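You operate a simulated robot arm through the tools that you are given. There is no shell and no other tool.

The job below is to be done with a simulated robot arm. You get a single attempt, and the scene is never put back.

TASK
Burp both bottles in the holder, then put them in the white crate.
Fine: till the froth has gone down; clasps shut again. Set down upright: yellow-clasp bottle, black-clasp bottle.
Where things are to end (x, y in the base frame): yellow-clasp bottle within 20 mm of [370, 90]; black-clasp bottle within 20 mm of [290, 180].

Only the result counts: the job must be done as asked and must still hold three seconds after the hand-in. Knocking over, shifting, dropping, spilling or breaking anything else fails it.

THE ROBOT
A 6-joint arm with a two-finger parallel gripper, fixed in place. Base frame: the origin is on the floor under the middle of its stand, x ahead of it, y to its left, z up; the work surface is at about z = 880. Readings come in mm, rad, newtons and seconds.
With the tool pointing down near the work surface it reaches from about 240 to 640 mm from the base axis. Its first joint turns from -1.152 to 1.152 rad. Payload 2.7 kg.
Tool frame: the origin (TCP) lies between the finger pads and is the grasp point; the fingertips stand 23 mm ahead of it; z points along the fingers, y is the line along which they close. Largest opening 94 mm; finger width 38, thickness 10; the body of the gripper, 54 by 96 mm, starts 39 mm behind the TCP.
Orientation is told as [roll, pitch, yaw] about the base's x, y, z axes, in that order, counted from this pose: with the fingers straight down and closing along the base's y, the tool's x points along the base's -x, its y along +y and its z along -z.

THE INTERFACE
- The arm moves only by the tool servo_tool. Its argument "targets" is a list of rows, each an object of numbers (a shift or turn left out is 0, a gripper value left out holds the last): "tx", "ty", "tz": the shift along the tool's x, y, z in mm; "ax", "ay", "az": the turn, a rotation vector about the tool's x, y, z in rad; "hand": the closure in counts, from 0 (fully open) to 255 (shut). In form: [{"tx": .., "ty": .., "tz": .., "ax": .., "ay": .., "az": .., "hand": ..}, ...]. A call has 1 to 20 rows; each row shifts and turns the commanded pose from where the row before left it, along the tool's axes as they then stand. Rows are played at 5 a second. More than 50 mm and 0.15 rad between two rows, or a gripper value outside its range, and nothing of the call is played. Where a pose cannot be reached the arm comes as near as it can. A force on the tool above 40 N (or 10 N above the force at the start of the call, whichever is more), or a blocked arm, ends the call early, and 0.2 s more pass. The fingers move at their own pace (about 45 mm/s each) and stop on an object; they squeeze with about 40 N. The grip force told is the motor's: it shows also when the fingers shut on nothing. Time passes only in rows, and 0.2 s behind the last, so rows that do not move let the fingers close. The reply holds the time, the measured pose of the TCP, the force on the tool along the base axes, the opening and the grip force, in the units named above and with some noise, with the torque about the TCP (base axes, N m) and any sound that the robot's microphone picked up.
- Cameras (640 x 400 px; columns grow to the right, rows downward): "scene" is fixed at [102.2, -456.6, 1410.9]; the picture's right is [0.46, -0.89, 0.00], its down [-0.46, -0.24, -0.86] and it looks along [0.76, 0.39, -0.52] (base axes); focal length 214 px, centre (320, 200). "wrist" rides on the gripper at [86, 16, -75] in the tool frame; the picture's right is [-0.18, 0.98, 0.00], its down [-0.58, -0.11, -0.81] and it looks along [-0.79, -0.15, 0.59] (tool axes); focal length 243 px, centre (320, 200). There is no depth. A picture from a camera that has moved, and an enlarged one, comes with that camera's place and axes in the base frame and with its lens.
- capture(camera): a new picture of that camera. The clock stands still meanwhile.
- inspect(camera, box): a new picture of the part [left, top, right, bottom] of that camera's present view, enlarged. The clock stands still meanwhile.
- close_job(): hands the job in; it is judged then, once.

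Places have to be worked out from the pictures, the camera data and where the tool is seen. Open the gripper and draw the arm clear of the work before you hand the job in, unless the task says otherwise.

The tools are called after "Request:" as a command line: name --argument value ..., lists and objects as JSON in quotes. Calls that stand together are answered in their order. servo_tool: Moves the arm, as the interface text tells. Its arguments: {"type":"object","properties":{"targets":{"type":"array","items":{"type":"object","properties":{"tx":{"type":"number"},"ty":{"type":"number"},"tz":{"type":"number"},"ax":{"type":"number"},"ay":{"type":"number"},"az":{"type":"number"},"hand":{"type":"number"}}}}},"required":["targets"]} The other tools are called the same way: capture (camera) takes a picture; inspect (camera, box) takes an enlarged picture of a part of a camera's view; close_job () hands the job in.

At the start:

```text
clock: 0.0
position: [353.2, -60.8, 1294.4]
ee_rot: [0.001, -0.001, 0.001]
contact_force: [0.0, 0.6, -0.9]
wrist_torque: [0.0, 0.02, 0.0]
finger_gap: 94.0
grasp_force: 0.0
```

scene: 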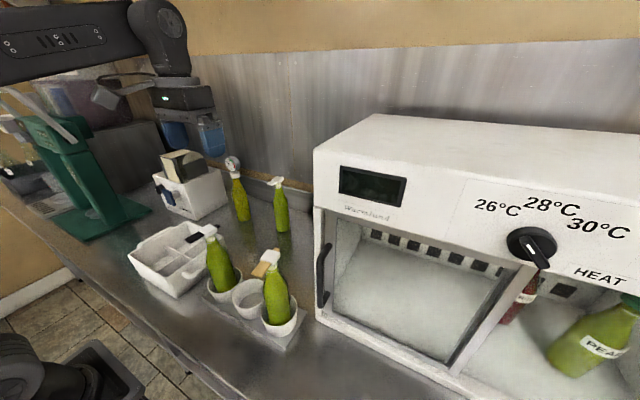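
wrist: 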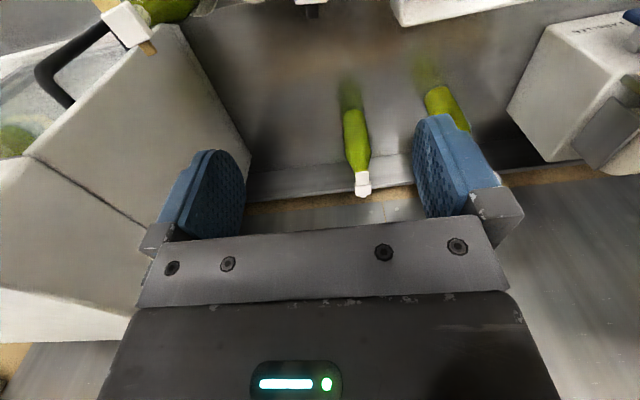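

The scene shows a holder with two green bottles near the white crate, plus two other bottles behind. I'll enlarge those parts before moving.

Request:
inspect --camera "scene" --box '[110, 210, 320, 360]'

Request:
inspect --camera "scene" --box '[180, 220, 310, 340]'

Request:
inspect --camera "scene" --box '[130, 130, 320, 250]'

```text
2.67 times, centred on (215, 285) of scene
camera zoom: at [102.2, -456.6, 1410.9], right [0.46, -0.89, 0.0], down [-0.46, -0.24, -0.86], along [0.76, 0.39, -0.52], focal length 572 px, centre (600, -27)
```

zoom: 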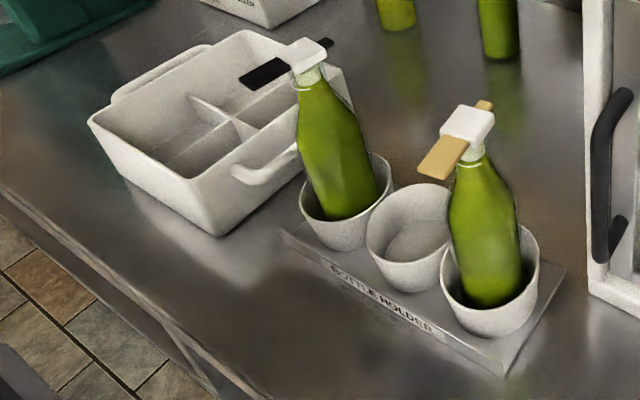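

```text
3.33 times, centred on (245, 280) of scene
camera zoom: at [102.2, -456.6, 1410.9], right [0.46, -0.89, 0.0], down [-0.46, -0.24, -0.86], along [0.76, 0.39, -0.52], focal length 715 px, centre (570, -67)
```

zoom: 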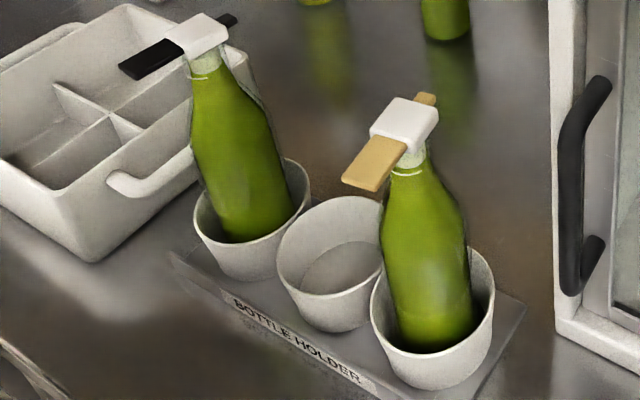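

```text
3.33 times, centred on (225, 190) of scene
camera zoom: at [102.2, -456.6, 1410.9], right [0.46, -0.89, 0.0], down [-0.46, -0.24, -0.86], along [0.76, 0.39, -0.52], focal length 715 px, centre (637, 233)
```

zoom: 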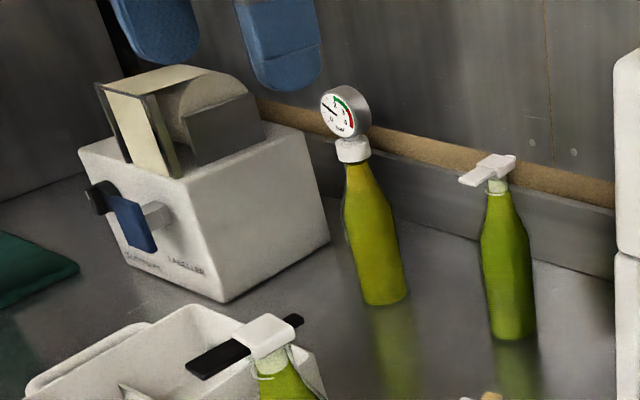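

The black-clasp bottle seems to stand near (322, -50) and the yellow-clasp one near (317, -236), caps at about z 1100; the wrist picture is upside down (higher rows = higher up). I'll draw back and down a little to view the black-clasp bottle closely from the wrist camera, staying above everything.

Request:
servo_tool --targets '[{"tx": 35, "ty": 0, "tz": 10}, {"tx": 35, "ty": 0, "tz": 10}, {"tx": 30, "ty": 5, "tz": 20}, {"tz": 20}, {}]'

Request:
capture --camera "wrist"

```text
clock: 1.2
position: [252.4, -55.9, 1235.5]
ee_rot: [0.002, -0.001, 0.002]
contact_force: [0.2, 0.5, 0.0]
wrist_torque: [-0.03, 0.02, 0.0]
finger_gap: 94.1
grasp_force: 0.1
```

```text
taken
camera wrist: at [167.0, -40.1, 1309.6], right [0.18, 0.98, 0.0], down [0.58, -0.11, 0.81], along [0.79, -0.15, -0.59], focal length 243 px, centre (320, 200)
```

wrist: 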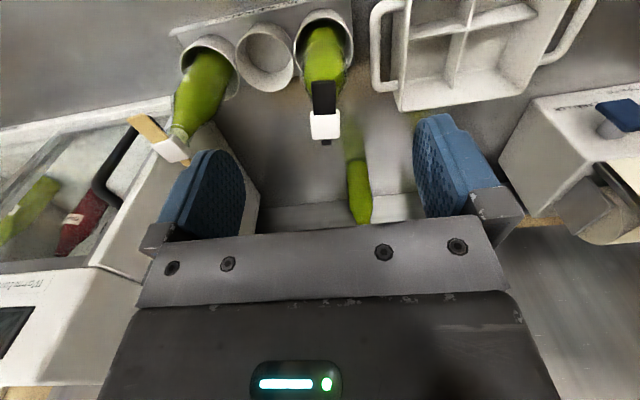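

The view now covers both bottles, the holder and the crate. I'll enlarge both bottles and the crate.

Request:
inspect --camera "wrist" --box '[270, 0, 400, 160]'

Request:
inspect --camera "wrist" --box '[110, 10, 270, 180]'

Request:
inspect --camera "wrist" --box '[360, 0, 610, 130]'

Request:
inspect --camera "scene" --box '[190, 210, 240, 260]'

Request:
inspect --camera "scene" --box '[245, 240, 300, 290]'

```text
2.50 times, centred on (335, 80) of wrist
camera zoom: at [167.0, -40.1, 1309.6], right [0.18, 0.98, 0.0], down [0.58, -0.11, 0.81], along [0.79, -0.15, -0.59], focal length 606 px, centre (282, 500)
```

zoom: 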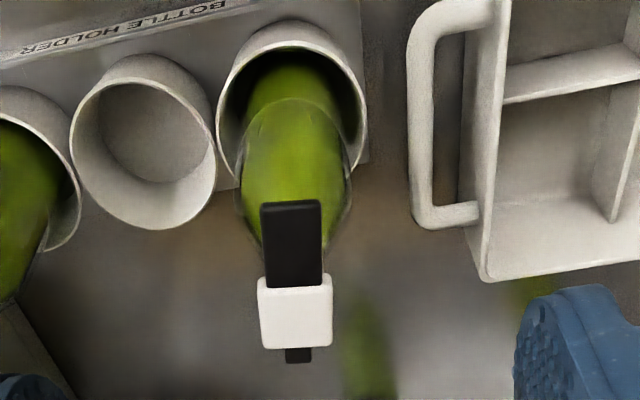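

```text
2.35 times, centred on (190, 95) of wrist
camera zoom: at [167.0, -40.1, 1309.6], right [0.18, 0.98, 0.0], down [0.58, -0.11, 0.81], along [0.79, -0.15, -0.59], focal length 571 px, centre (626, 447)
```

zoom: 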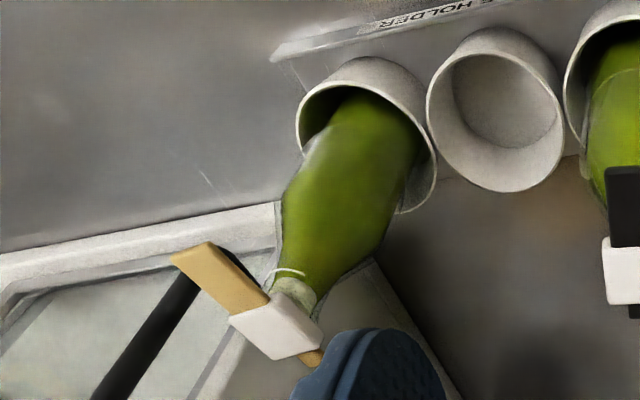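

```text
2.56 times, centred on (485, 65) of wrist
camera zoom: at [167.0, -40.1, 1309.6], right [0.18, 0.98, 0.0], down [0.58, -0.11, 0.81], along [0.79, -0.15, -0.59], focal length 621 px, centre (-102, 546)
```

zoom: 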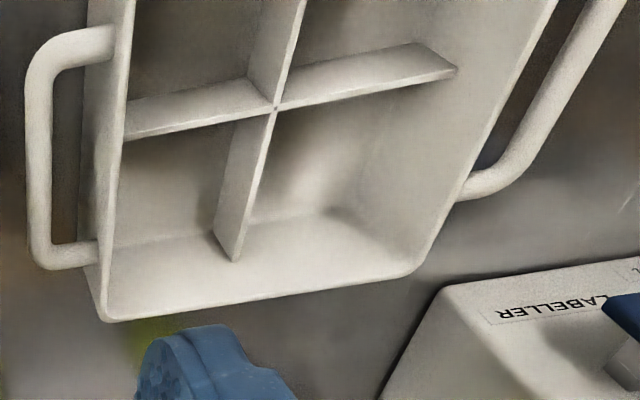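

```text
8.00 times, centred on (215, 235) of scene
camera zoom: at [102.2, -456.6, 1410.9], right [0.46, -0.89, 0.0], down [-0.46, -0.24, -0.86], along [0.76, 0.39, -0.52], focal length 1716 px, centre (1160, -80)
```

zoom: 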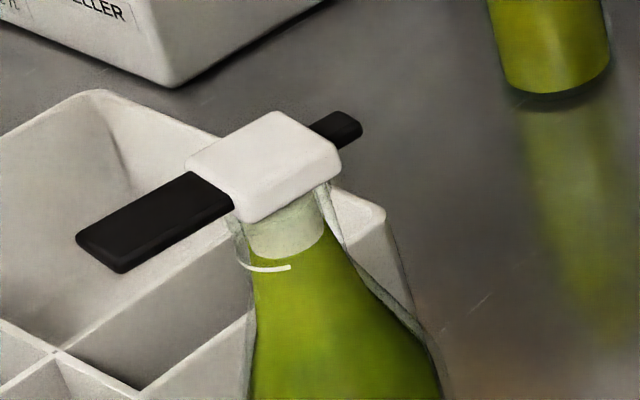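

```text
8.00 times, centred on (272, 265) of scene
camera zoom: at [102.2, -456.6, 1410.9], right [0.46, -0.89, 0.0], down [-0.46, -0.24, -0.86], along [0.76, 0.39, -0.52], focal length 1716 px, centre (700, -320)
```

zoom: 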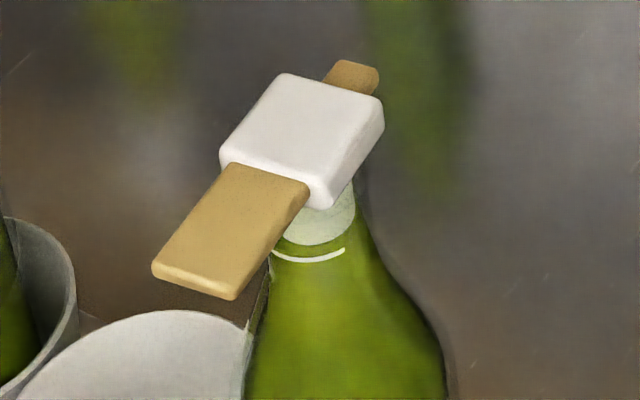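

Triangulating the two views puts the black cap at about (321, -63, 1103) and the yellow at (321, -238, 1103), each with a long paddle towards -x and a short stub towards +x. I'll look closer at the other bottles and the cap from this view for hints about the mechanism.

Request:
inspect --camera "scene" --box '[255, 165, 305, 205]'

Request:
inspect --camera "scene" --box '[215, 145, 260, 185]'

Request:
inspect --camera "wrist" --box '[295, 60, 355, 160]'

Request:
inspect --camera "wrist" --box '[120, 100, 220, 180]'

```text
10.00 times, centred on (280, 185) of scene
camera zoom: at [102.2, -456.6, 1410.9], right [0.46, -0.89, 0.0], down [-0.46, -0.24, -0.86], along [0.76, 0.39, -0.52], focal length 2145 px, centre (720, 350)
```

zoom: 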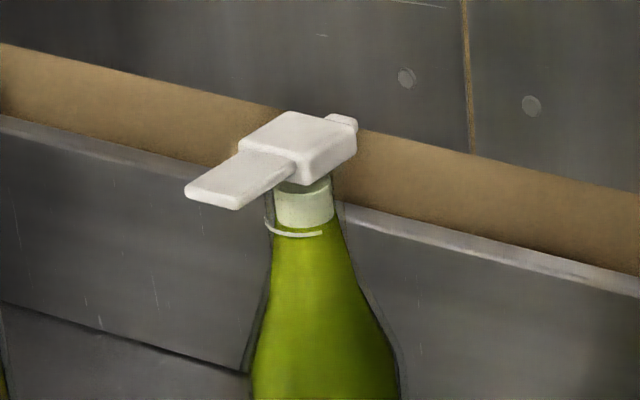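

```text
10.00 times, centred on (238, 165) of scene
camera zoom: at [102.2, -456.6, 1410.9], right [0.46, -0.89, 0.0], down [-0.46, -0.24, -0.86], along [0.76, 0.39, -0.52], focal length 2145 px, centre (1145, 550)
```

zoom: 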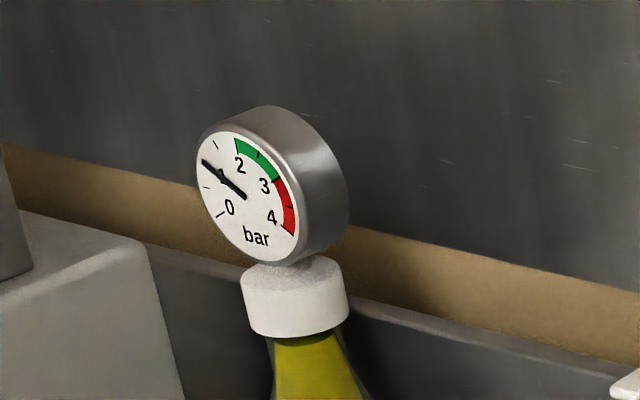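

```text
4.00 times, centred on (325, 110) of wrist
camera zoom: at [167.0, -40.1, 1309.6], right [0.18, 0.98, 0.0], down [0.58, -0.11, 0.81], along [0.79, -0.15, -0.59], focal length 970 px, centre (300, 560)
```

zoom: 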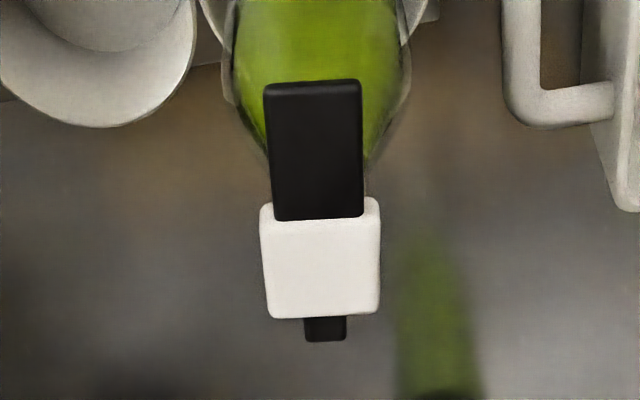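

```text
5.00 times, centred on (170, 140) of wrist
camera zoom: at [167.0, -40.1, 1309.6], right [0.18, 0.98, 0.0], down [0.58, -0.11, 0.81], along [0.79, -0.15, -0.59], focal length 1213 px, centre (1070, 500)
```

zoom: 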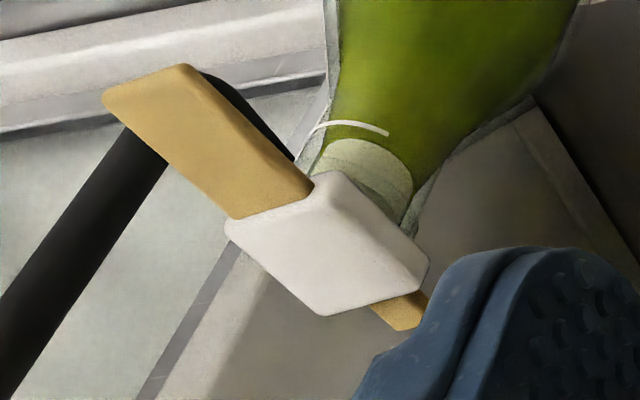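

The gauge bottle and the white-clasp bottle are only bystanders. I'll go above the black paddle (centre of its outer part near (281, -58)), turned to its direction (about -0.13 rad), still well above it, and check alignment.

Request:
servo_tool --targets '[{"tx": -29, "ty": -2, "tz": 20}, {"tz": 35, "az": 0.065}, {"tz": 30, "az": 0.065}, {}]'

Request:
capture --camera "wrist"

Request:
inspect --camera "scene" --box '[160, 180, 280, 280]'

```text
clock: 2.2
position: [282.7, -56.6, 1149.6]
ee_rot: [0.003, 0.0, -0.13]
contact_force: [-0.1, -0.1, 0.3]
wrist_torque: [-0.01, 0.03, -0.02]
finger_gap: 93.7
grasp_force: 0.1
```

```text
taken
camera wrist: at [199.6, -30.9, 1224.2], right [0.31, 0.95, 0.0], down [0.56, -0.19, 0.81], along [0.77, -0.25, -0.59], focal length 243 px, centre (320, 200)
```

wrist: 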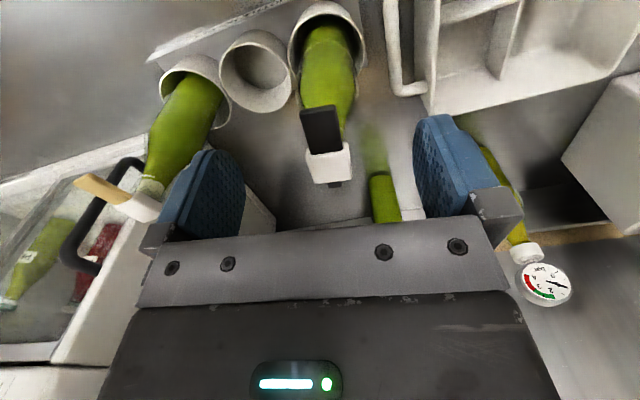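

```text
4.00 times, centred on (220, 230) of scene
camera zoom: at [102.2, -456.6, 1410.9], right [0.46, -0.89, 0.0], down [-0.46, -0.24, -0.86], along [0.76, 0.39, -0.52], focal length 858 px, centre (720, 80)
```

zoom: 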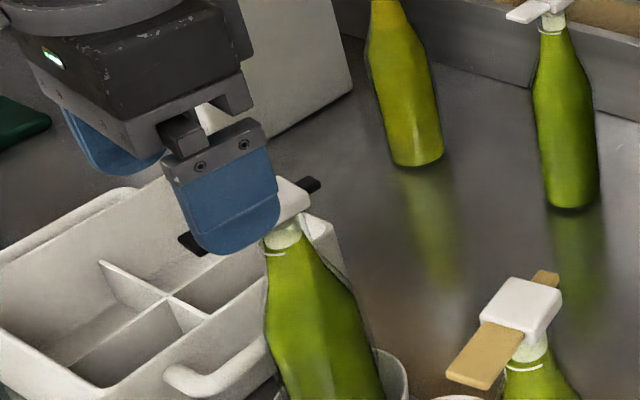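

I'll enlarge the wrist view to check cap and paddle position with this closer geometry.

Request:
inspect --camera "wrist" --box '[280, 90, 380, 200]'

Request:
inspect --camera "scene" --box '[195, 205, 245, 255]'

```text
3.64 times, centred on (330, 145) of wrist
camera zoom: at [199.6, -30.9, 1224.2], right [0.31, 0.95, 0.0], down [0.56, -0.19, 0.81], along [0.77, -0.25, -0.59], focal length 882 px, centre (284, 400)
```

zoom: 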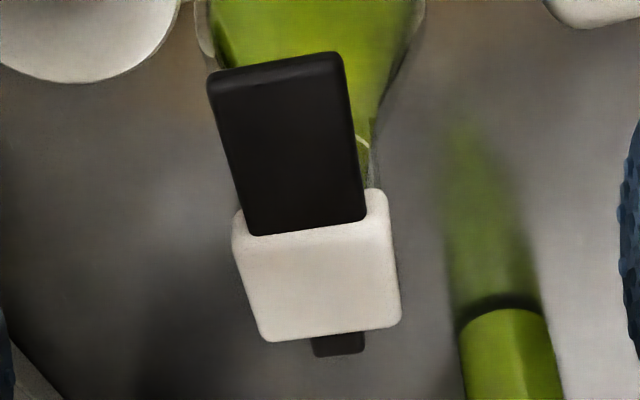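

```text
8.00 times, centred on (220, 230) of scene
camera zoom: at [102.2, -456.6, 1410.9], right [0.46, -0.89, 0.0], down [-0.46, -0.24, -0.86], along [0.76, 0.39, -0.52], focal length 1716 px, centre (1120, -40)
```

zoom: 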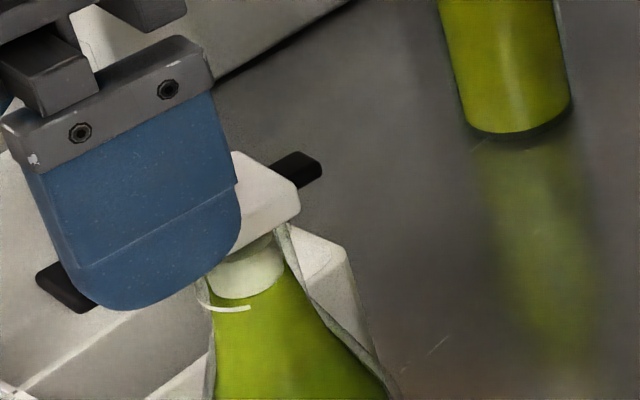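

Position is good: paddle spans x≈276–308 at y≈-57, cap from x≈308. I'll descend to paddle level with open fingers and close part-way (about 32 mm gap) to check centring before gripping.

Request:
servo_tool --targets '[{"tz": 20}, {"tz": 20}, {"tz": 8, "hand": 168}, {}, {}, {}]'

Request:
inspect --camera "wrist" --box '[240, 90, 400, 230]'

Request:
inspect --camera "scene" --box '[180, 200, 250, 270]'

```text
clock: 3.6
position: [283.5, -56.9, 1101.7]
ee_rot: [0.003, -0.002, -0.129]
contact_force: [-0.3, 0.5, -0.3]
wrist_torque: [0.0, -0.03, 0.02]
finger_gap: 32.1
grasp_force: 0.0
```

```text
2.86 times, centred on (320, 160) of wrist
camera zoom: at [200.0, -30.7, 1176.4], right [0.31, 0.95, 0.0], down [0.56, -0.18, 0.81], along [0.77, -0.25, -0.59], focal length 693 px, centre (320, 314)
```

zoom: 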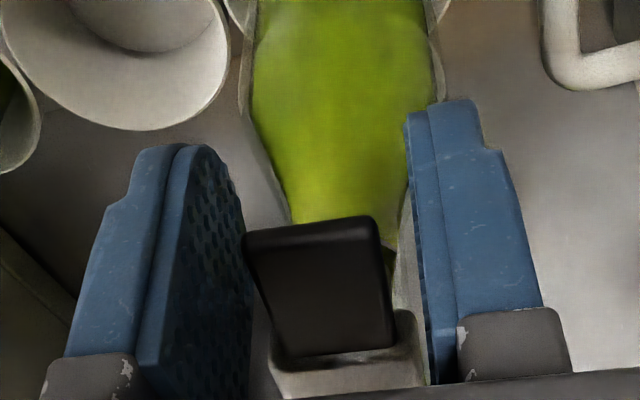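

```text
5.71 times, centred on (215, 235) of scene
camera zoom: at [102.2, -456.6, 1410.9], right [0.46, -0.89, 0.0], down [-0.46, -0.24, -0.86], along [0.76, 0.39, -0.52], focal length 1226 px, centre (920, 0)
```

zoom: 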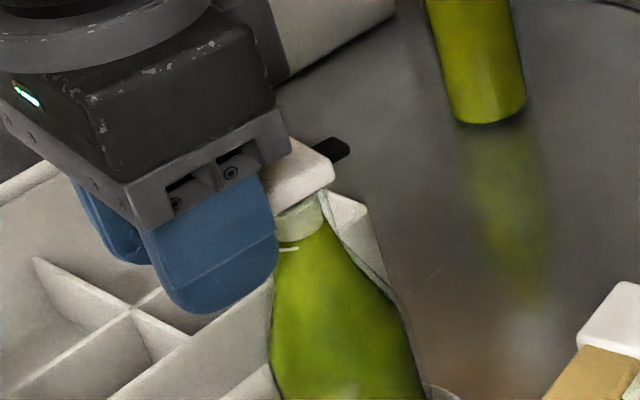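

The paddle sits between the pads with small slack, slightly nearer the left finger. I'll shift 2 mm that way and close on it.

Request:
servo_tool --targets '[{"ty": -2}, {"hand": 255}, {}, {}]'

Request:
inspect --camera "wrist" --box '[240, 90, 400, 230]'

Request:
inspect --camera "scene" --box '[180, 200, 250, 270]'

```text
clock: 4.6
position: [282.4, -59.0, 1102.3]
ee_rot: [0.003, -0.003, -0.129]
contact_force: [0.3, 0.8, 1.0]
wrist_torque: [-0.01, -0.06, 0.03]
finger_gap: 21.0
grasp_force: 40.2
```

```text
2.86 times, centred on (320, 160) of wrist
camera zoom: at [199.5, -32.5, 1176.4], right [0.31, 0.95, 0.0], down [0.56, -0.18, 0.81], along [0.77, -0.25, -0.59], focal length 693 px, centre (320, 314)
```

zoom: 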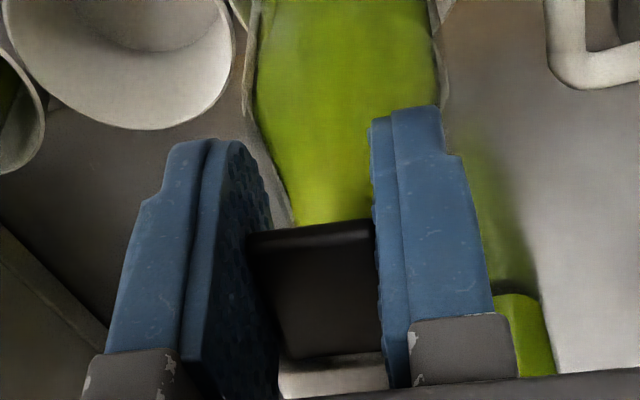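

```text
5.71 times, centred on (215, 235) of scene
camera zoom: at [102.2, -456.6, 1410.9], right [0.46, -0.89, 0.0], down [-0.46, -0.24, -0.86], along [0.76, 0.39, -0.52], focal length 1226 px, centre (920, 0)
```

zoom: 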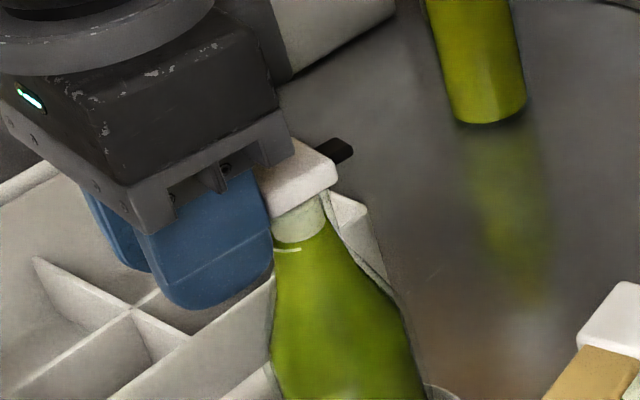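

The paddle is held (21 mm, 40 N). I'll try a small controlled lift, about 0.08 rad around the cap, and read the force and sound.

Request:
servo_tool --targets '[{"tx": -0.4, "tz": -3.1, "ay": 0.08}, {}]'

Request:
inspect --camera "scene" --box '[180, 200, 250, 270]'

Request:
inspect --camera "wrist" --box '[240, 90, 400, 230]'

```text
clock: 5.2
position: [284.7, -57.6, 1107.6]
ee_rot: [0.003, 0.073, -0.127]
contact_force: [0.6, 2.1, 17.3]
wrist_torque: [-0.12, -1.07, 0.13]
finger_gap: 21.2
grasp_force: 39.8
```

```text
5.71 times, centred on (215, 235) of scene
camera zoom: at [102.0, -456.5, 1411.0], right [0.46, -0.89, 0.0], down [-0.46, -0.24, -0.86], along [0.76, 0.39, -0.52], focal length 1226 px, centre (920, 0)
```

zoom: 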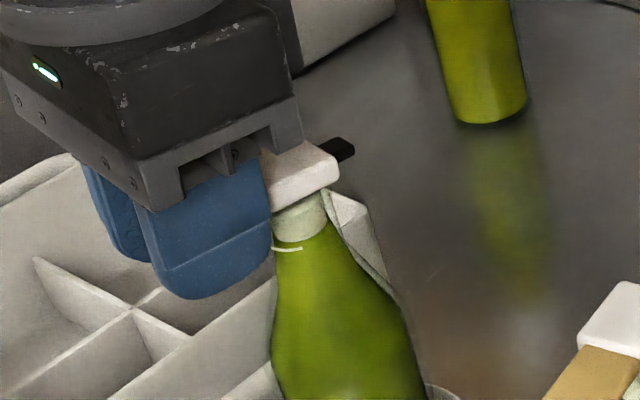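

```text
2.86 times, centred on (320, 160) of wrist
camera zoom: at [206.4, -33.5, 1187.2], right [0.31, 0.95, -0.01], down [0.62, -0.19, 0.76], along [0.72, -0.24, -0.65], focal length 693 px, centre (320, 314)
```

zoom: 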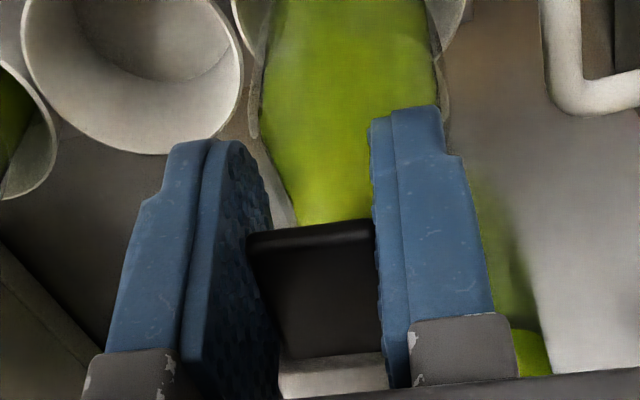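

The tool moved up about 5 mm with 17 N; I need to see whether the cap opened or the bottle moved. I'll zoom tightly on the cap and the neck.

Request:
inspect --camera "scene" --box '[205, 205, 235, 235]'

Request:
inspect --camera "scene" --box '[190, 215, 250, 305]'

```text
13.33 times, centred on (220, 220) of scene
camera zoom: at [102.0, -456.5, 1411.0], right [0.46, -0.89, 0.0], down [-0.46, -0.24, -0.86], along [0.76, 0.39, -0.52], focal length 2860 px, centre (1653, -67)
```

zoom: 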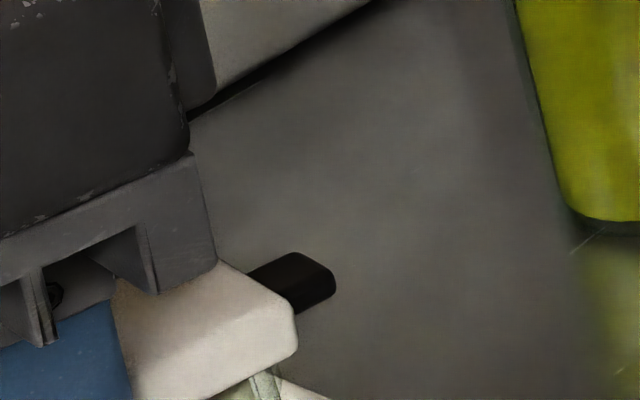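

```text
4.44 times, centred on (220, 260) of scene
camera zoom: at [102.0, -456.5, 1411.0], right [0.46, -0.89, 0.0], down [-0.46, -0.24, -0.86], along [0.76, 0.39, -0.52], focal length 953 px, centre (764, -67)
```

zoom: 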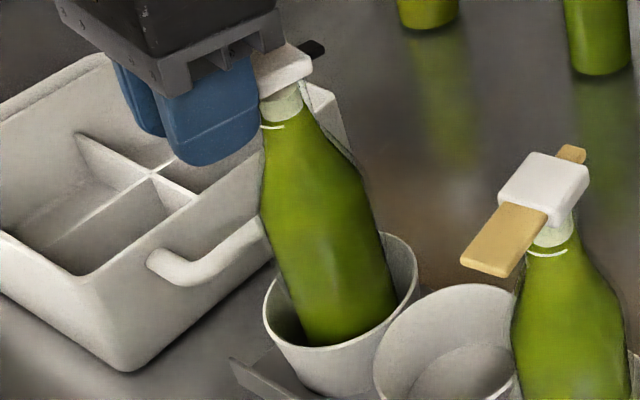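

The bottle has not visibly lifted, but the cap's opening isn't clear yet. I'll raise the paddle another small step while watching force and sound.

Request:
servo_tool --targets '[{"tx": -0.4, "tz": -2.7, "ay": 0.07}, {}]'

Request:
inspect --camera "scene" --box '[190, 215, 250, 305]'

Request:
inspect --camera "wrist" --box '[240, 90, 400, 230]'

```text
clock: 5.8
position: [283.8, -58.6, 1108.2]
ee_rot: [0.003, 0.147, -0.128]
contact_force: [1.4, 2.5, 18.2]
wrist_torque: [-0.1, -1.11, 0.19]
finger_gap: 20.8
grasp_force: 39.7
```

```text
4.44 times, centred on (220, 260) of scene
camera zoom: at [102.0, -456.5, 1411.0], right [0.46, -0.89, 0.0], down [-0.46, -0.24, -0.86], along [0.76, 0.39, -0.52], focal length 953 px, centre (764, -67)
```

zoom: 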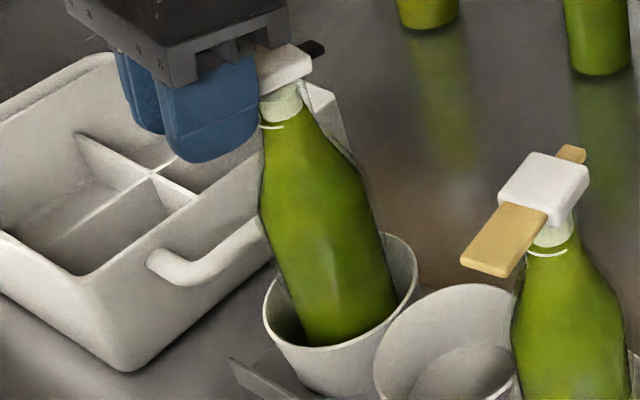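

```text
2.86 times, centred on (320, 160) of wrist
camera zoom: at [212.8, -34.2, 1194.6], right [0.31, 0.95, -0.02], down [0.67, -0.2, 0.71], along [0.67, -0.23, -0.7], focal length 693 px, centre (320, 314)
```

zoom: 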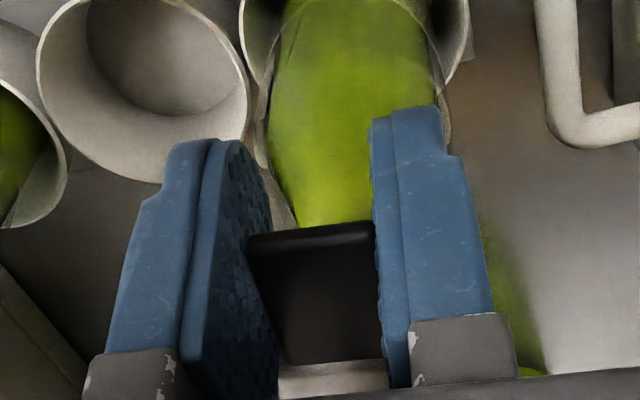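

The lever is turning while the bottle stays put (bottle base unchanged), force steady near 18 N. I'll zoom on the cap to see if its near side is lifting off the neck.

Request:
inspect --camera "scene" --box '[200, 215, 230, 245]'

```text
13.33 times, centred on (215, 230) of scene
camera zoom: at [102.0, -456.5, 1411.0], right [0.46, -0.89, 0.0], down [-0.46, -0.24, -0.86], along [0.76, 0.39, -0.52], focal length 2860 px, centre (1720, -200)
```

zoom: 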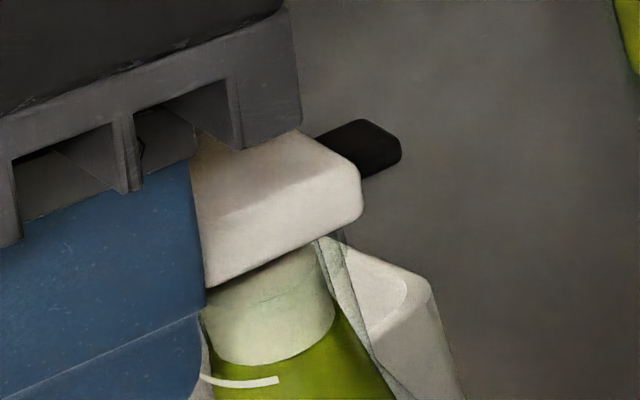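

The cap looks slightly tilted with the lever. The upward reaction suggests the real hinge lies farther toward the stub, so I'll take the next step with more lift per turn.

Request:
servo_tool --targets '[{"tx": -0.4, "tz": -5, "ay": 0.06}, {}]'

Request:
inspect --camera "scene" --box '[200, 215, 230, 245]'

Request:
inspect --camera "scene" --box '[190, 215, 250, 305]'

```text
clock: 6.4
position: [284.2, -58.6, 1112.9]
ee_rot: [0.004, 0.21, -0.13]
contact_force: [3.4, 1.2, 8.4]
wrist_torque: [-0.04, -0.54, 0.09]
finger_gap: 20.9
grasp_force: 40.0
```

```text
13.33 times, centred on (215, 230) of scene
camera zoom: at [102.2, -456.6, 1410.9], right [0.46, -0.89, 0.0], down [-0.46, -0.24, -0.86], along [0.76, 0.39, -0.52], focal length 2860 px, centre (1720, -200)
```

zoom: 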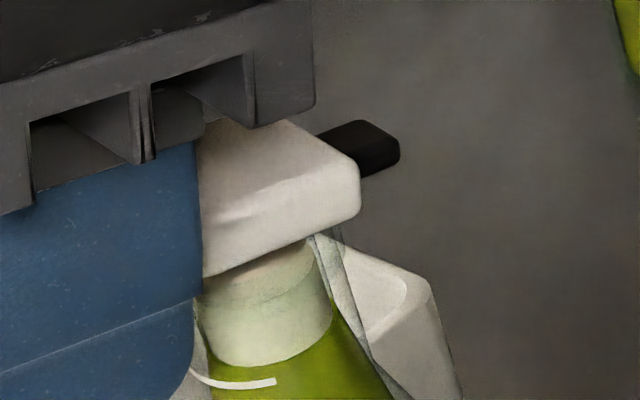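

```text
4.44 times, centred on (220, 260) of scene
camera zoom: at [102.2, -456.6, 1410.9], right [0.46, -0.89, 0.0], down [-0.46, -0.24, -0.86], along [0.76, 0.39, -0.52], focal length 953 px, centre (764, -67)
```

zoom: 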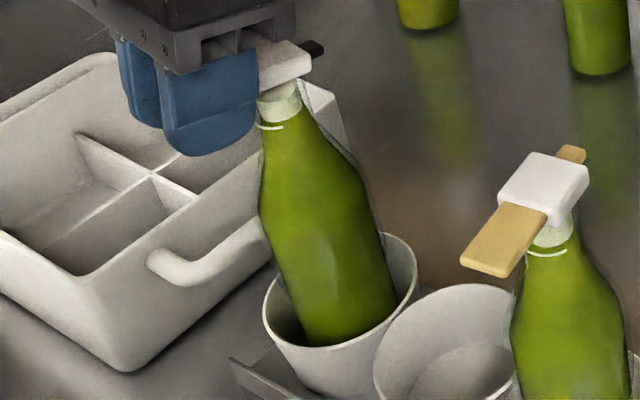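

The cap is now clearly hinging at the stub side and its near edge is off the neck; the force line puts the hinge about 62 mm from the TCP. I'll continue in small steps around that hinge and watch the froth.

Request:
servo_tool --targets '[{"tx": -0.3, "tz": -5, "ay": 0.06}, {}]'

Request:
inspect --camera "scene" --box '[200, 215, 230, 245]'

```text
clock: 7.0
position: [285.9, -59.7, 1116.6]
ee_rot: [0.003, 0.272, -0.13]
contact_force: [-0.5, 0.6, -0.4]
wrist_torque: [0.02, 0.33, -0.03]
finger_gap: 20.7
grasp_force: 40.3
```

```text
13.33 times, centred on (215, 230) of scene
camera zoom: at [102.2, -456.6, 1410.9], right [0.46, -0.89, 0.0], down [-0.46, -0.24, -0.86], along [0.76, 0.39, -0.52], focal length 2860 px, centre (1720, -200)
```

zoom: 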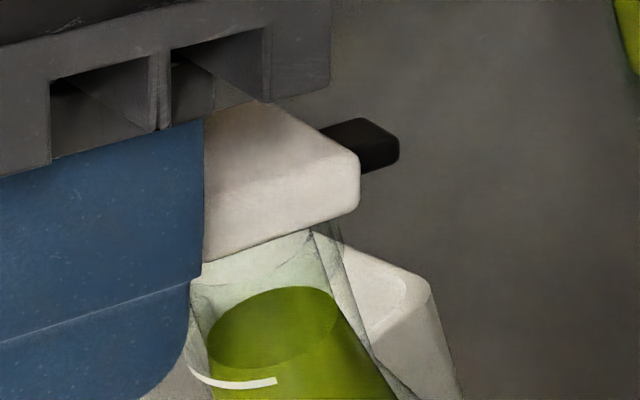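

The force is near zero now and the neck looks clear, with the liquid surface visible at the fill mark. I'll hold still for a moment and look whether froth rises or is gone.

Request:
servo_tool --targets '[{}]'

Request:
inspect --camera "scene" --box '[195, 215, 235, 255]'

Request:
inspect --camera "scene" --box '[190, 215, 250, 305]'

Request:
capture --camera "wrist"

```text
clock: 7.4
position: [286.2, -59.6, 1117.1]
ee_rot: [0.004, 0.271, -0.126]
contact_force: [-0.7, 0.9, -0.2]
wrist_torque: [0.05, 0.35, -0.04]
finger_gap: 20.9
grasp_force: 40.4
```

```text
10.00 times, centred on (215, 235) of scene
camera zoom: at [102.2, -456.6, 1410.9], right [0.46, -0.89, 0.0], down [-0.46, -0.24, -0.86], along [0.76, 0.39, -0.52], focal length 2145 px, centre (1370, -150)
```

zoom: 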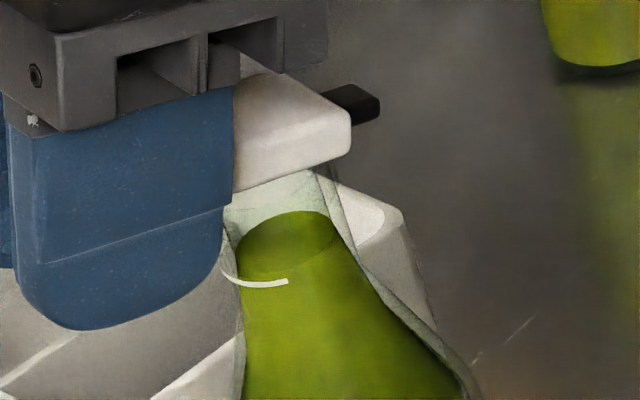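

```text
4.44 times, centred on (220, 260) of scene
camera zoom: at [102.2, -456.6, 1410.9], right [0.46, -0.89, 0.0], down [-0.46, -0.24, -0.86], along [0.76, 0.39, -0.52], focal length 953 px, centre (764, -67)
```

zoom: 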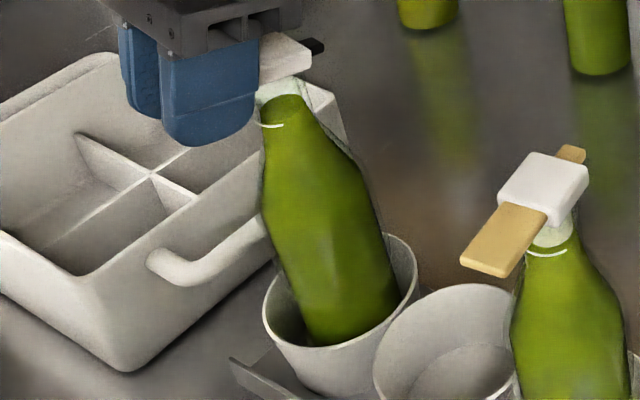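

```text
taken
camera wrist: at [225.6, -36.1, 1212.0], right [0.3, 0.95, -0.05], down [0.75, -0.21, 0.62], along [0.58, -0.22, -0.78], focal length 243 px, centre (320, 200)
```

wrist: 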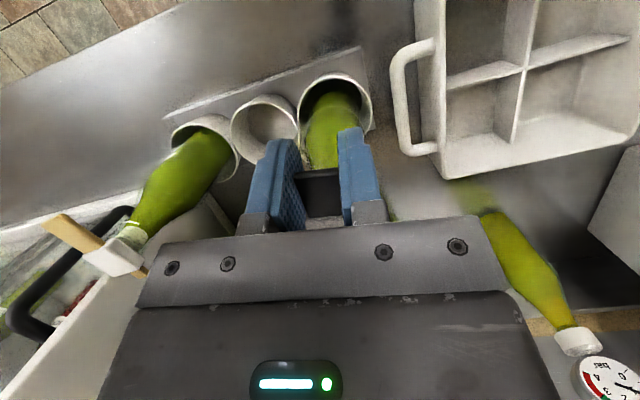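

Liquid level is steady at the fill mark and the pale column in the neck is gone; no overflow. I'll hold open a bit longer in short waits and keep looking.

Request:
servo_tool --targets '[{}, {}, {}]'

Request:
inspect --camera "scene" --box '[195, 215, 235, 255]'

```text
clock: 8.2
position: [285.4, -59.2, 1118.1]
ee_rot: [0.003, 0.267, -0.128]
contact_force: [-1.3, -0.1, -0.4]
wrist_torque: [0.05, 0.29, 0.02]
finger_gap: 20.8
grasp_force: 39.9
```

```text
10.00 times, centred on (215, 235) of scene
camera zoom: at [102.2, -456.6, 1410.9], right [0.46, -0.89, 0.0], down [-0.46, -0.24, -0.86], along [0.76, 0.39, -0.52], focal length 2145 px, centre (1370, -150)
```

zoom: 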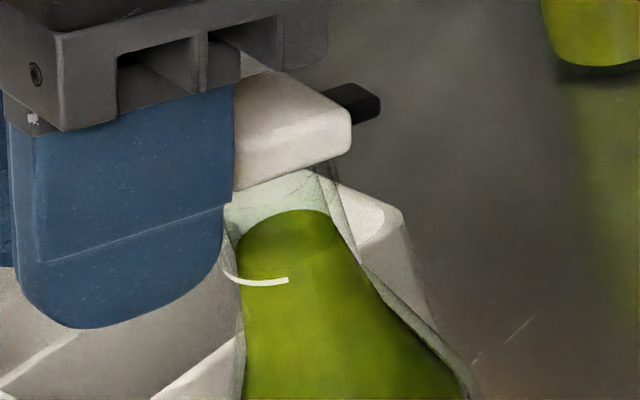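

The surface's outline changed a little; I'll zoom further to see whether the level or froth is moving.

Request:
inspect --camera "scene" --box '[206, 228, 226, 248]'

Request:
inspect --camera "scene" --box '[240, 245, 290, 295]'

```text
16.00 times, centred on (216, 238) of scene
camera zoom: at [102.2, -456.6, 1410.9], right [0.46, -0.89, 0.0], down [-0.46, -0.24, -0.86], along [0.76, 0.39, -0.52], focal length 3432 px, centre (1984, -408)
```

zoom: 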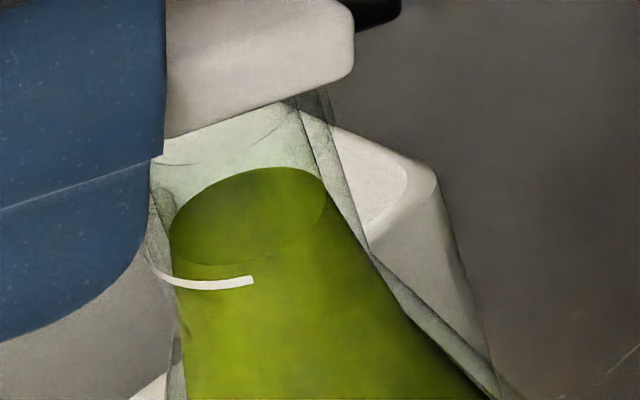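

```text
8.00 times, centred on (265, 270) of scene
camera zoom: at [102.2, -456.6, 1410.9], right [0.46, -0.89, 0.0], down [-0.46, -0.24, -0.86], along [0.76, 0.39, -0.52], focal length 1716 px, centre (760, -360)
```

zoom: 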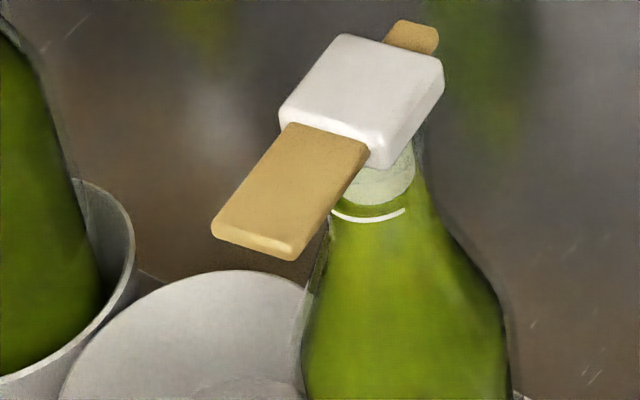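

The surface is a clean green ellipse at the fill mark with nothing above it, unlike the yellow bottle's pale column. I'll hold it open two more seconds to make sure it stays that way.

Request:
servo_tool --targets '[{}, {}, {}, {}, {}, {}, {}, {}]'

Request:
inspect --camera "scene" --box '[206, 228, 226, 248]'

Request:
inspect --camera "scene" --box '[190, 215, 250, 305]'

```text
clock: 10.0
position: [284.7, -60.1, 1117.8]
ee_rot: [0.002, 0.268, -0.127]
contact_force: [0.0, 0.5, 0.9]
wrist_torque: [0.04, 0.32, 0.0]
finger_gap: 20.9
grasp_force: 40.3
```

```text
16.00 times, centred on (216, 238) of scene
camera zoom: at [102.2, -456.6, 1410.9], right [0.46, -0.89, 0.0], down [-0.46, -0.24, -0.86], along [0.76, 0.39, -0.52], focal length 3432 px, centre (1984, -408)
```

zoom: 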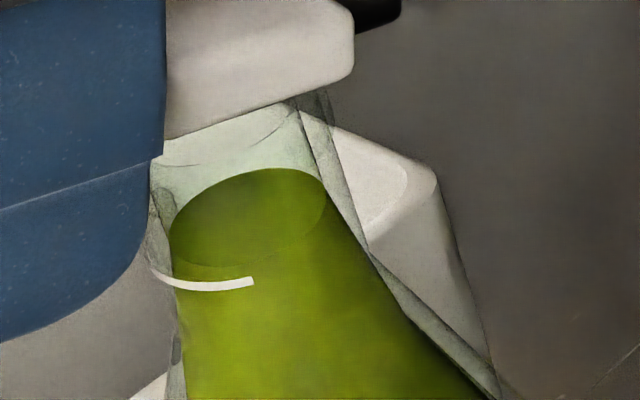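

```text
4.44 times, centred on (220, 260) of scene
camera zoom: at [102.2, -456.6, 1410.9], right [0.46, -0.89, 0.0], down [-0.46, -0.24, -0.86], along [0.76, 0.39, -0.52], focal length 953 px, centre (764, -67)
```

zoom: 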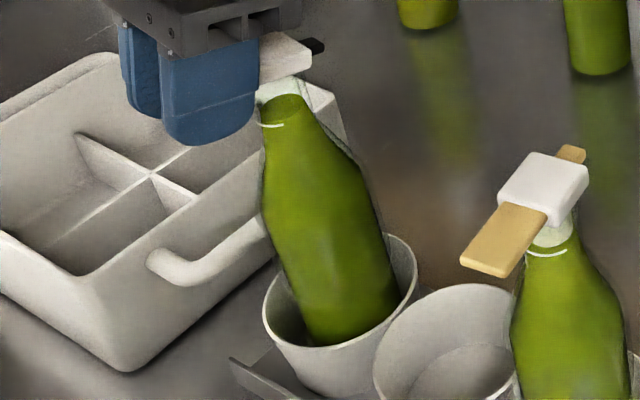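

The froth stays down and the level is steady after about 3 s open. I'll now swing the lever back down along the same path to shut it.

Request:
servo_tool --targets '[{"tz": 5, "ay": -0.06}, {"tx": 0.1, "tz": 5, "ay": -0.06}, {"tx": 0.2, "tz": 2.7, "ay": -0.07}, {"tx": 0.15, "tz": 3.1, "ay": -0.08}, {}]'

Request:
inspect --camera "scene" --box '[200, 215, 230, 245]'

Request:
inspect --camera "scene" --box '[190, 215, 250, 305]'

```text
clock: 11.2
position: [281.4, -58.1, 1100.9]
ee_rot: [0.001, 0.001, -0.13]
contact_force: [-1.5, 0.6, 0.0]
wrist_torque: [0.14, 0.74, -0.04]
finger_gap: 20.8
grasp_force: 39.3
```

```text
13.33 times, centred on (215, 230) of scene
camera zoom: at [102.2, -456.6, 1410.9], right [0.46, -0.89, 0.0], down [-0.46, -0.24, -0.86], along [0.76, 0.39, -0.52], focal length 2860 px, centre (1720, -200)
```

zoom: 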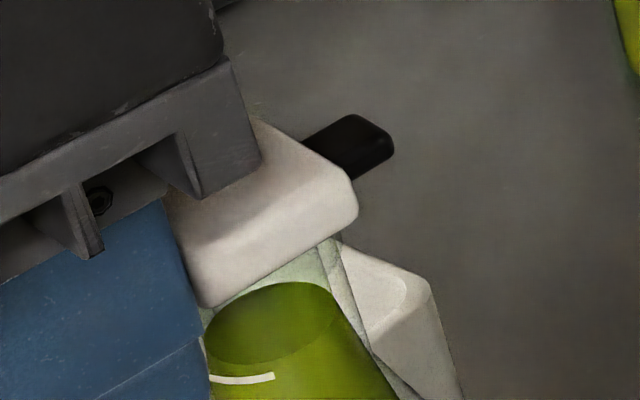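

```text
4.44 times, centred on (220, 260) of scene
camera zoom: at [102.2, -456.6, 1410.9], right [0.46, -0.89, 0.0], down [-0.46, -0.24, -0.86], along [0.76, 0.39, -0.52], focal length 953 px, centre (764, -67)
```

zoom: 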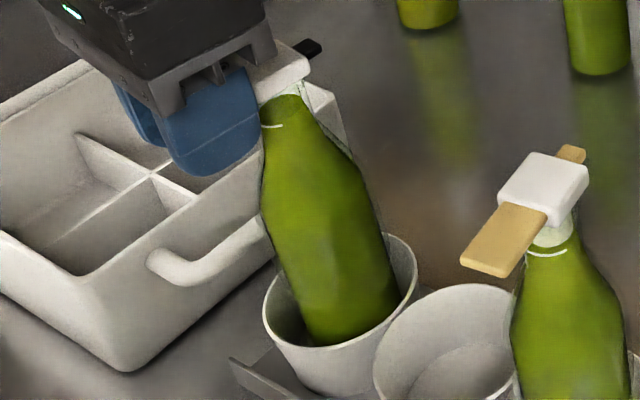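

The pale column has not come back, so the froth is gone. The torque shows the lever still resists slightly, so I'll press it a bit past level to be sure it latches.

Request:
servo_tool --targets '[{"tz": 2, "ay": -0.03}, {"tz": 1}, {}]'

Request:
inspect --camera "scene" --box '[200, 215, 230, 245]'

```text
clock: 12.0
position: [282.7, -59.6, 1098.7]
ee_rot: [0.002, -0.03, -0.128]
contact_force: [-5.1, 0.9, -0.1]
wrist_torque: [0.2, 1.13, 0.04]
finger_gap: 20.9
grasp_force: 40.2
```

```text
13.33 times, centred on (215, 230) of scene
camera zoom: at [102.1, -456.6, 1410.9], right [0.46, -0.89, 0.0], down [-0.46, -0.24, -0.86], along [0.76, 0.39, -0.52], focal length 2860 px, centre (1720, -200)
```

zoom: 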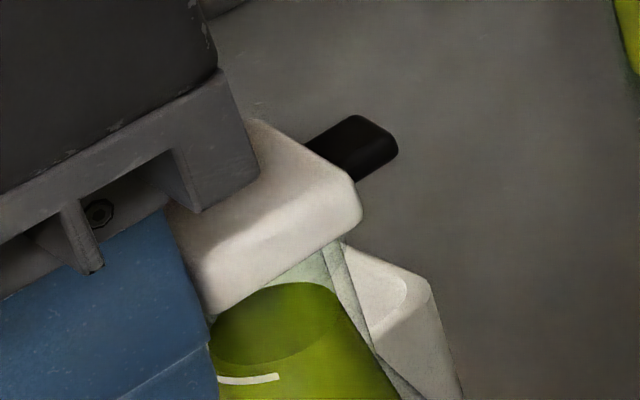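

The lever is hard against its stop now (the torque starts tilting the bottle), so it is shut. I'll ease back to the neutral pose and open the fingers to see that it stays shut.

Request:
servo_tool --targets '[{"tz": -2.5, "ay": 0.03}, {"hand": 150}, {}, {}, {}]'

Request:
inspect --camera "scene" --box '[190, 205, 240, 255]'

Request:
inspect --camera "wrist" --box '[240, 90, 400, 230]'

```text
clock: 13.2
position: [281.9, -59.9, 1100.6]
ee_rot: [0.003, -0.001, -0.129]
contact_force: [0.2, 0.9, 0.0]
wrist_torque: [-0.01, 0.02, -0.02]
finger_gap: 38.9
grasp_force: 0.1
```

```text
8.00 times, centred on (215, 230) of scene
camera zoom: at [102.2, -456.6, 1410.9], right [0.46, -0.89, 0.0], down [-0.46, -0.24, -0.86], along [0.76, 0.39, -0.52], focal length 1716 px, centre (1160, -40)
```

zoom: 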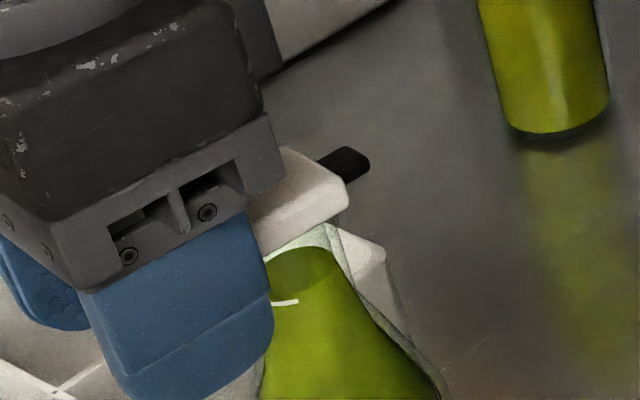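

```text
2.86 times, centred on (320, 160) of wrist
camera zoom: at [199.7, -32.7, 1175.7], right [0.31, 0.95, 0.0], down [0.56, -0.18, 0.81], along [0.77, -0.25, -0.59], focal length 693 px, centre (320, 314)
```

zoom: 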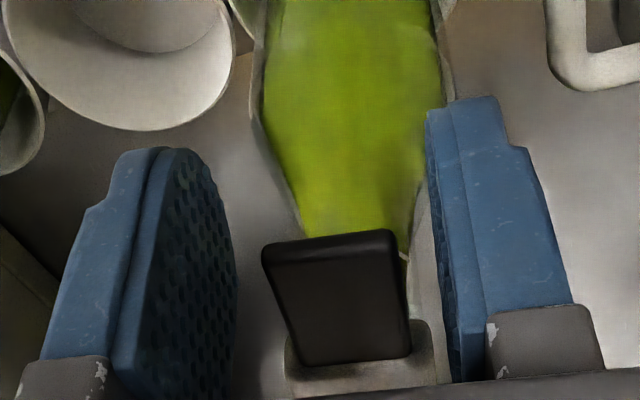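

The paddle stays down after release. I'll raise the tool to the earlier viewing height and compare the lever's pose with the original.

Request:
servo_tool --targets '[{"tz": -20, "hand": 0}, {"tz": -28}, {}, {}]'

Request:
inspect --camera "wrist" --box '[280, 90, 380, 200]'

Request:
inspect --camera "scene" --box '[195, 205, 245, 255]'

```text
clock: 14.2
position: [281.7, -58.9, 1149.7]
ee_rot: [0.004, -0.002, -0.131]
contact_force: [-0.9, -0.2, 0.0]
wrist_torque: [0.02, -0.02, 0.0]
finger_gap: 94.0
grasp_force: 0.0
```

```text
3.64 times, centred on (330, 145) of wrist
camera zoom: at [199.3, -32.4, 1224.0], right [0.31, 0.95, 0.0], down [0.56, -0.18, 0.81], along [0.77, -0.25, -0.59], focal length 882 px, centre (284, 400)
```

zoom: 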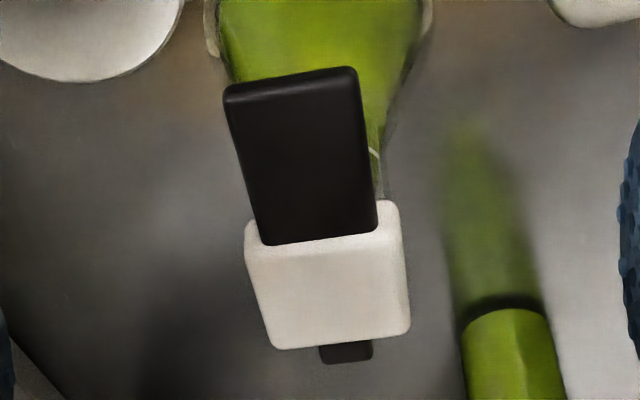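

```text
8.00 times, centred on (220, 230) of scene
camera zoom: at [102.2, -456.6, 1410.9], right [0.46, -0.89, 0.0], down [-0.46, -0.24, -0.86], along [0.76, 0.39, -0.52], focal length 1716 px, centre (1120, -40)
```

zoom: 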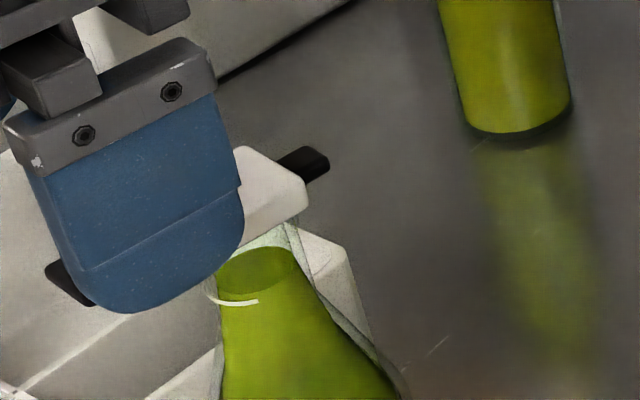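

The lever sits within about 0.01 rad of its original pose, so the black clasp is shut (the bottle just shifted ~2.5 mm in its cup). Next I move above the yellow paddle near (283, -245), turned to +0.125 rad, at the same safe height.

Request:
servo_tool --targets '[{"az": -0.13, "hand": 80}, {"ty": -45}, {"ty": -47}, {"ty": -47}, {"ty": -47, "tx": -1.3}, {"az": -0.125}, {}]'

Request:
inspect --camera "wrist" --box '[260, 80, 380, 200]'

Request:
inspect --camera "scene" --box '[180, 190, 320, 310]'

```text
clock: 15.8
position: [283.5, -243.9, 1149.5]
ee_rot: [0.004, -0.002, 0.128]
contact_force: [-0.5, 0.6, 0.2]
wrist_torque: [0.02, 0.01, -0.01]
finger_gap: 64.2
grasp_force: 0.1
```

```text
3.33 times, centred on (320, 140) of wrist
camera zoom: at [196.2, -239.9, 1223.8], right [0.06, 1.0, 0.0], down [0.59, -0.04, 0.81], along [0.81, -0.05, -0.59], focal length 809 px, centre (320, 400)
```

zoom: 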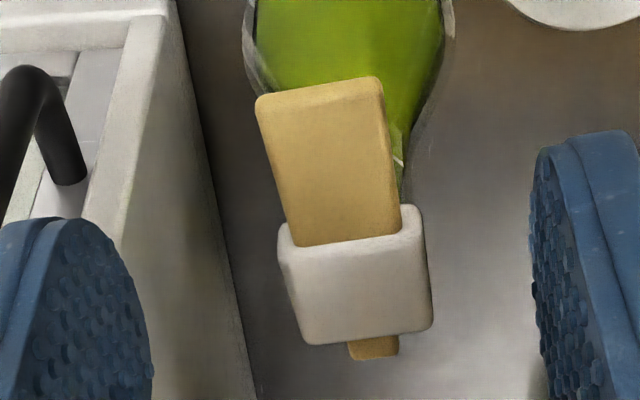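

```text
3.33 times, centred on (250, 250) of scene
camera zoom: at [102.2, -456.6, 1410.9], right [0.46, -0.89, 0.0], down [-0.46, -0.24, -0.86], along [0.76, 0.39, -0.52], focal length 715 px, centre (553, 33)
```

zoom: 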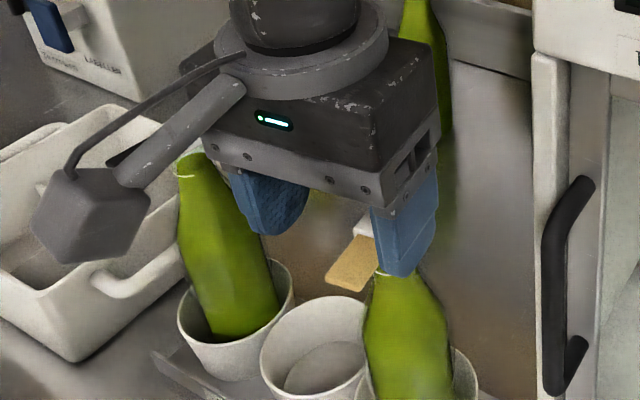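

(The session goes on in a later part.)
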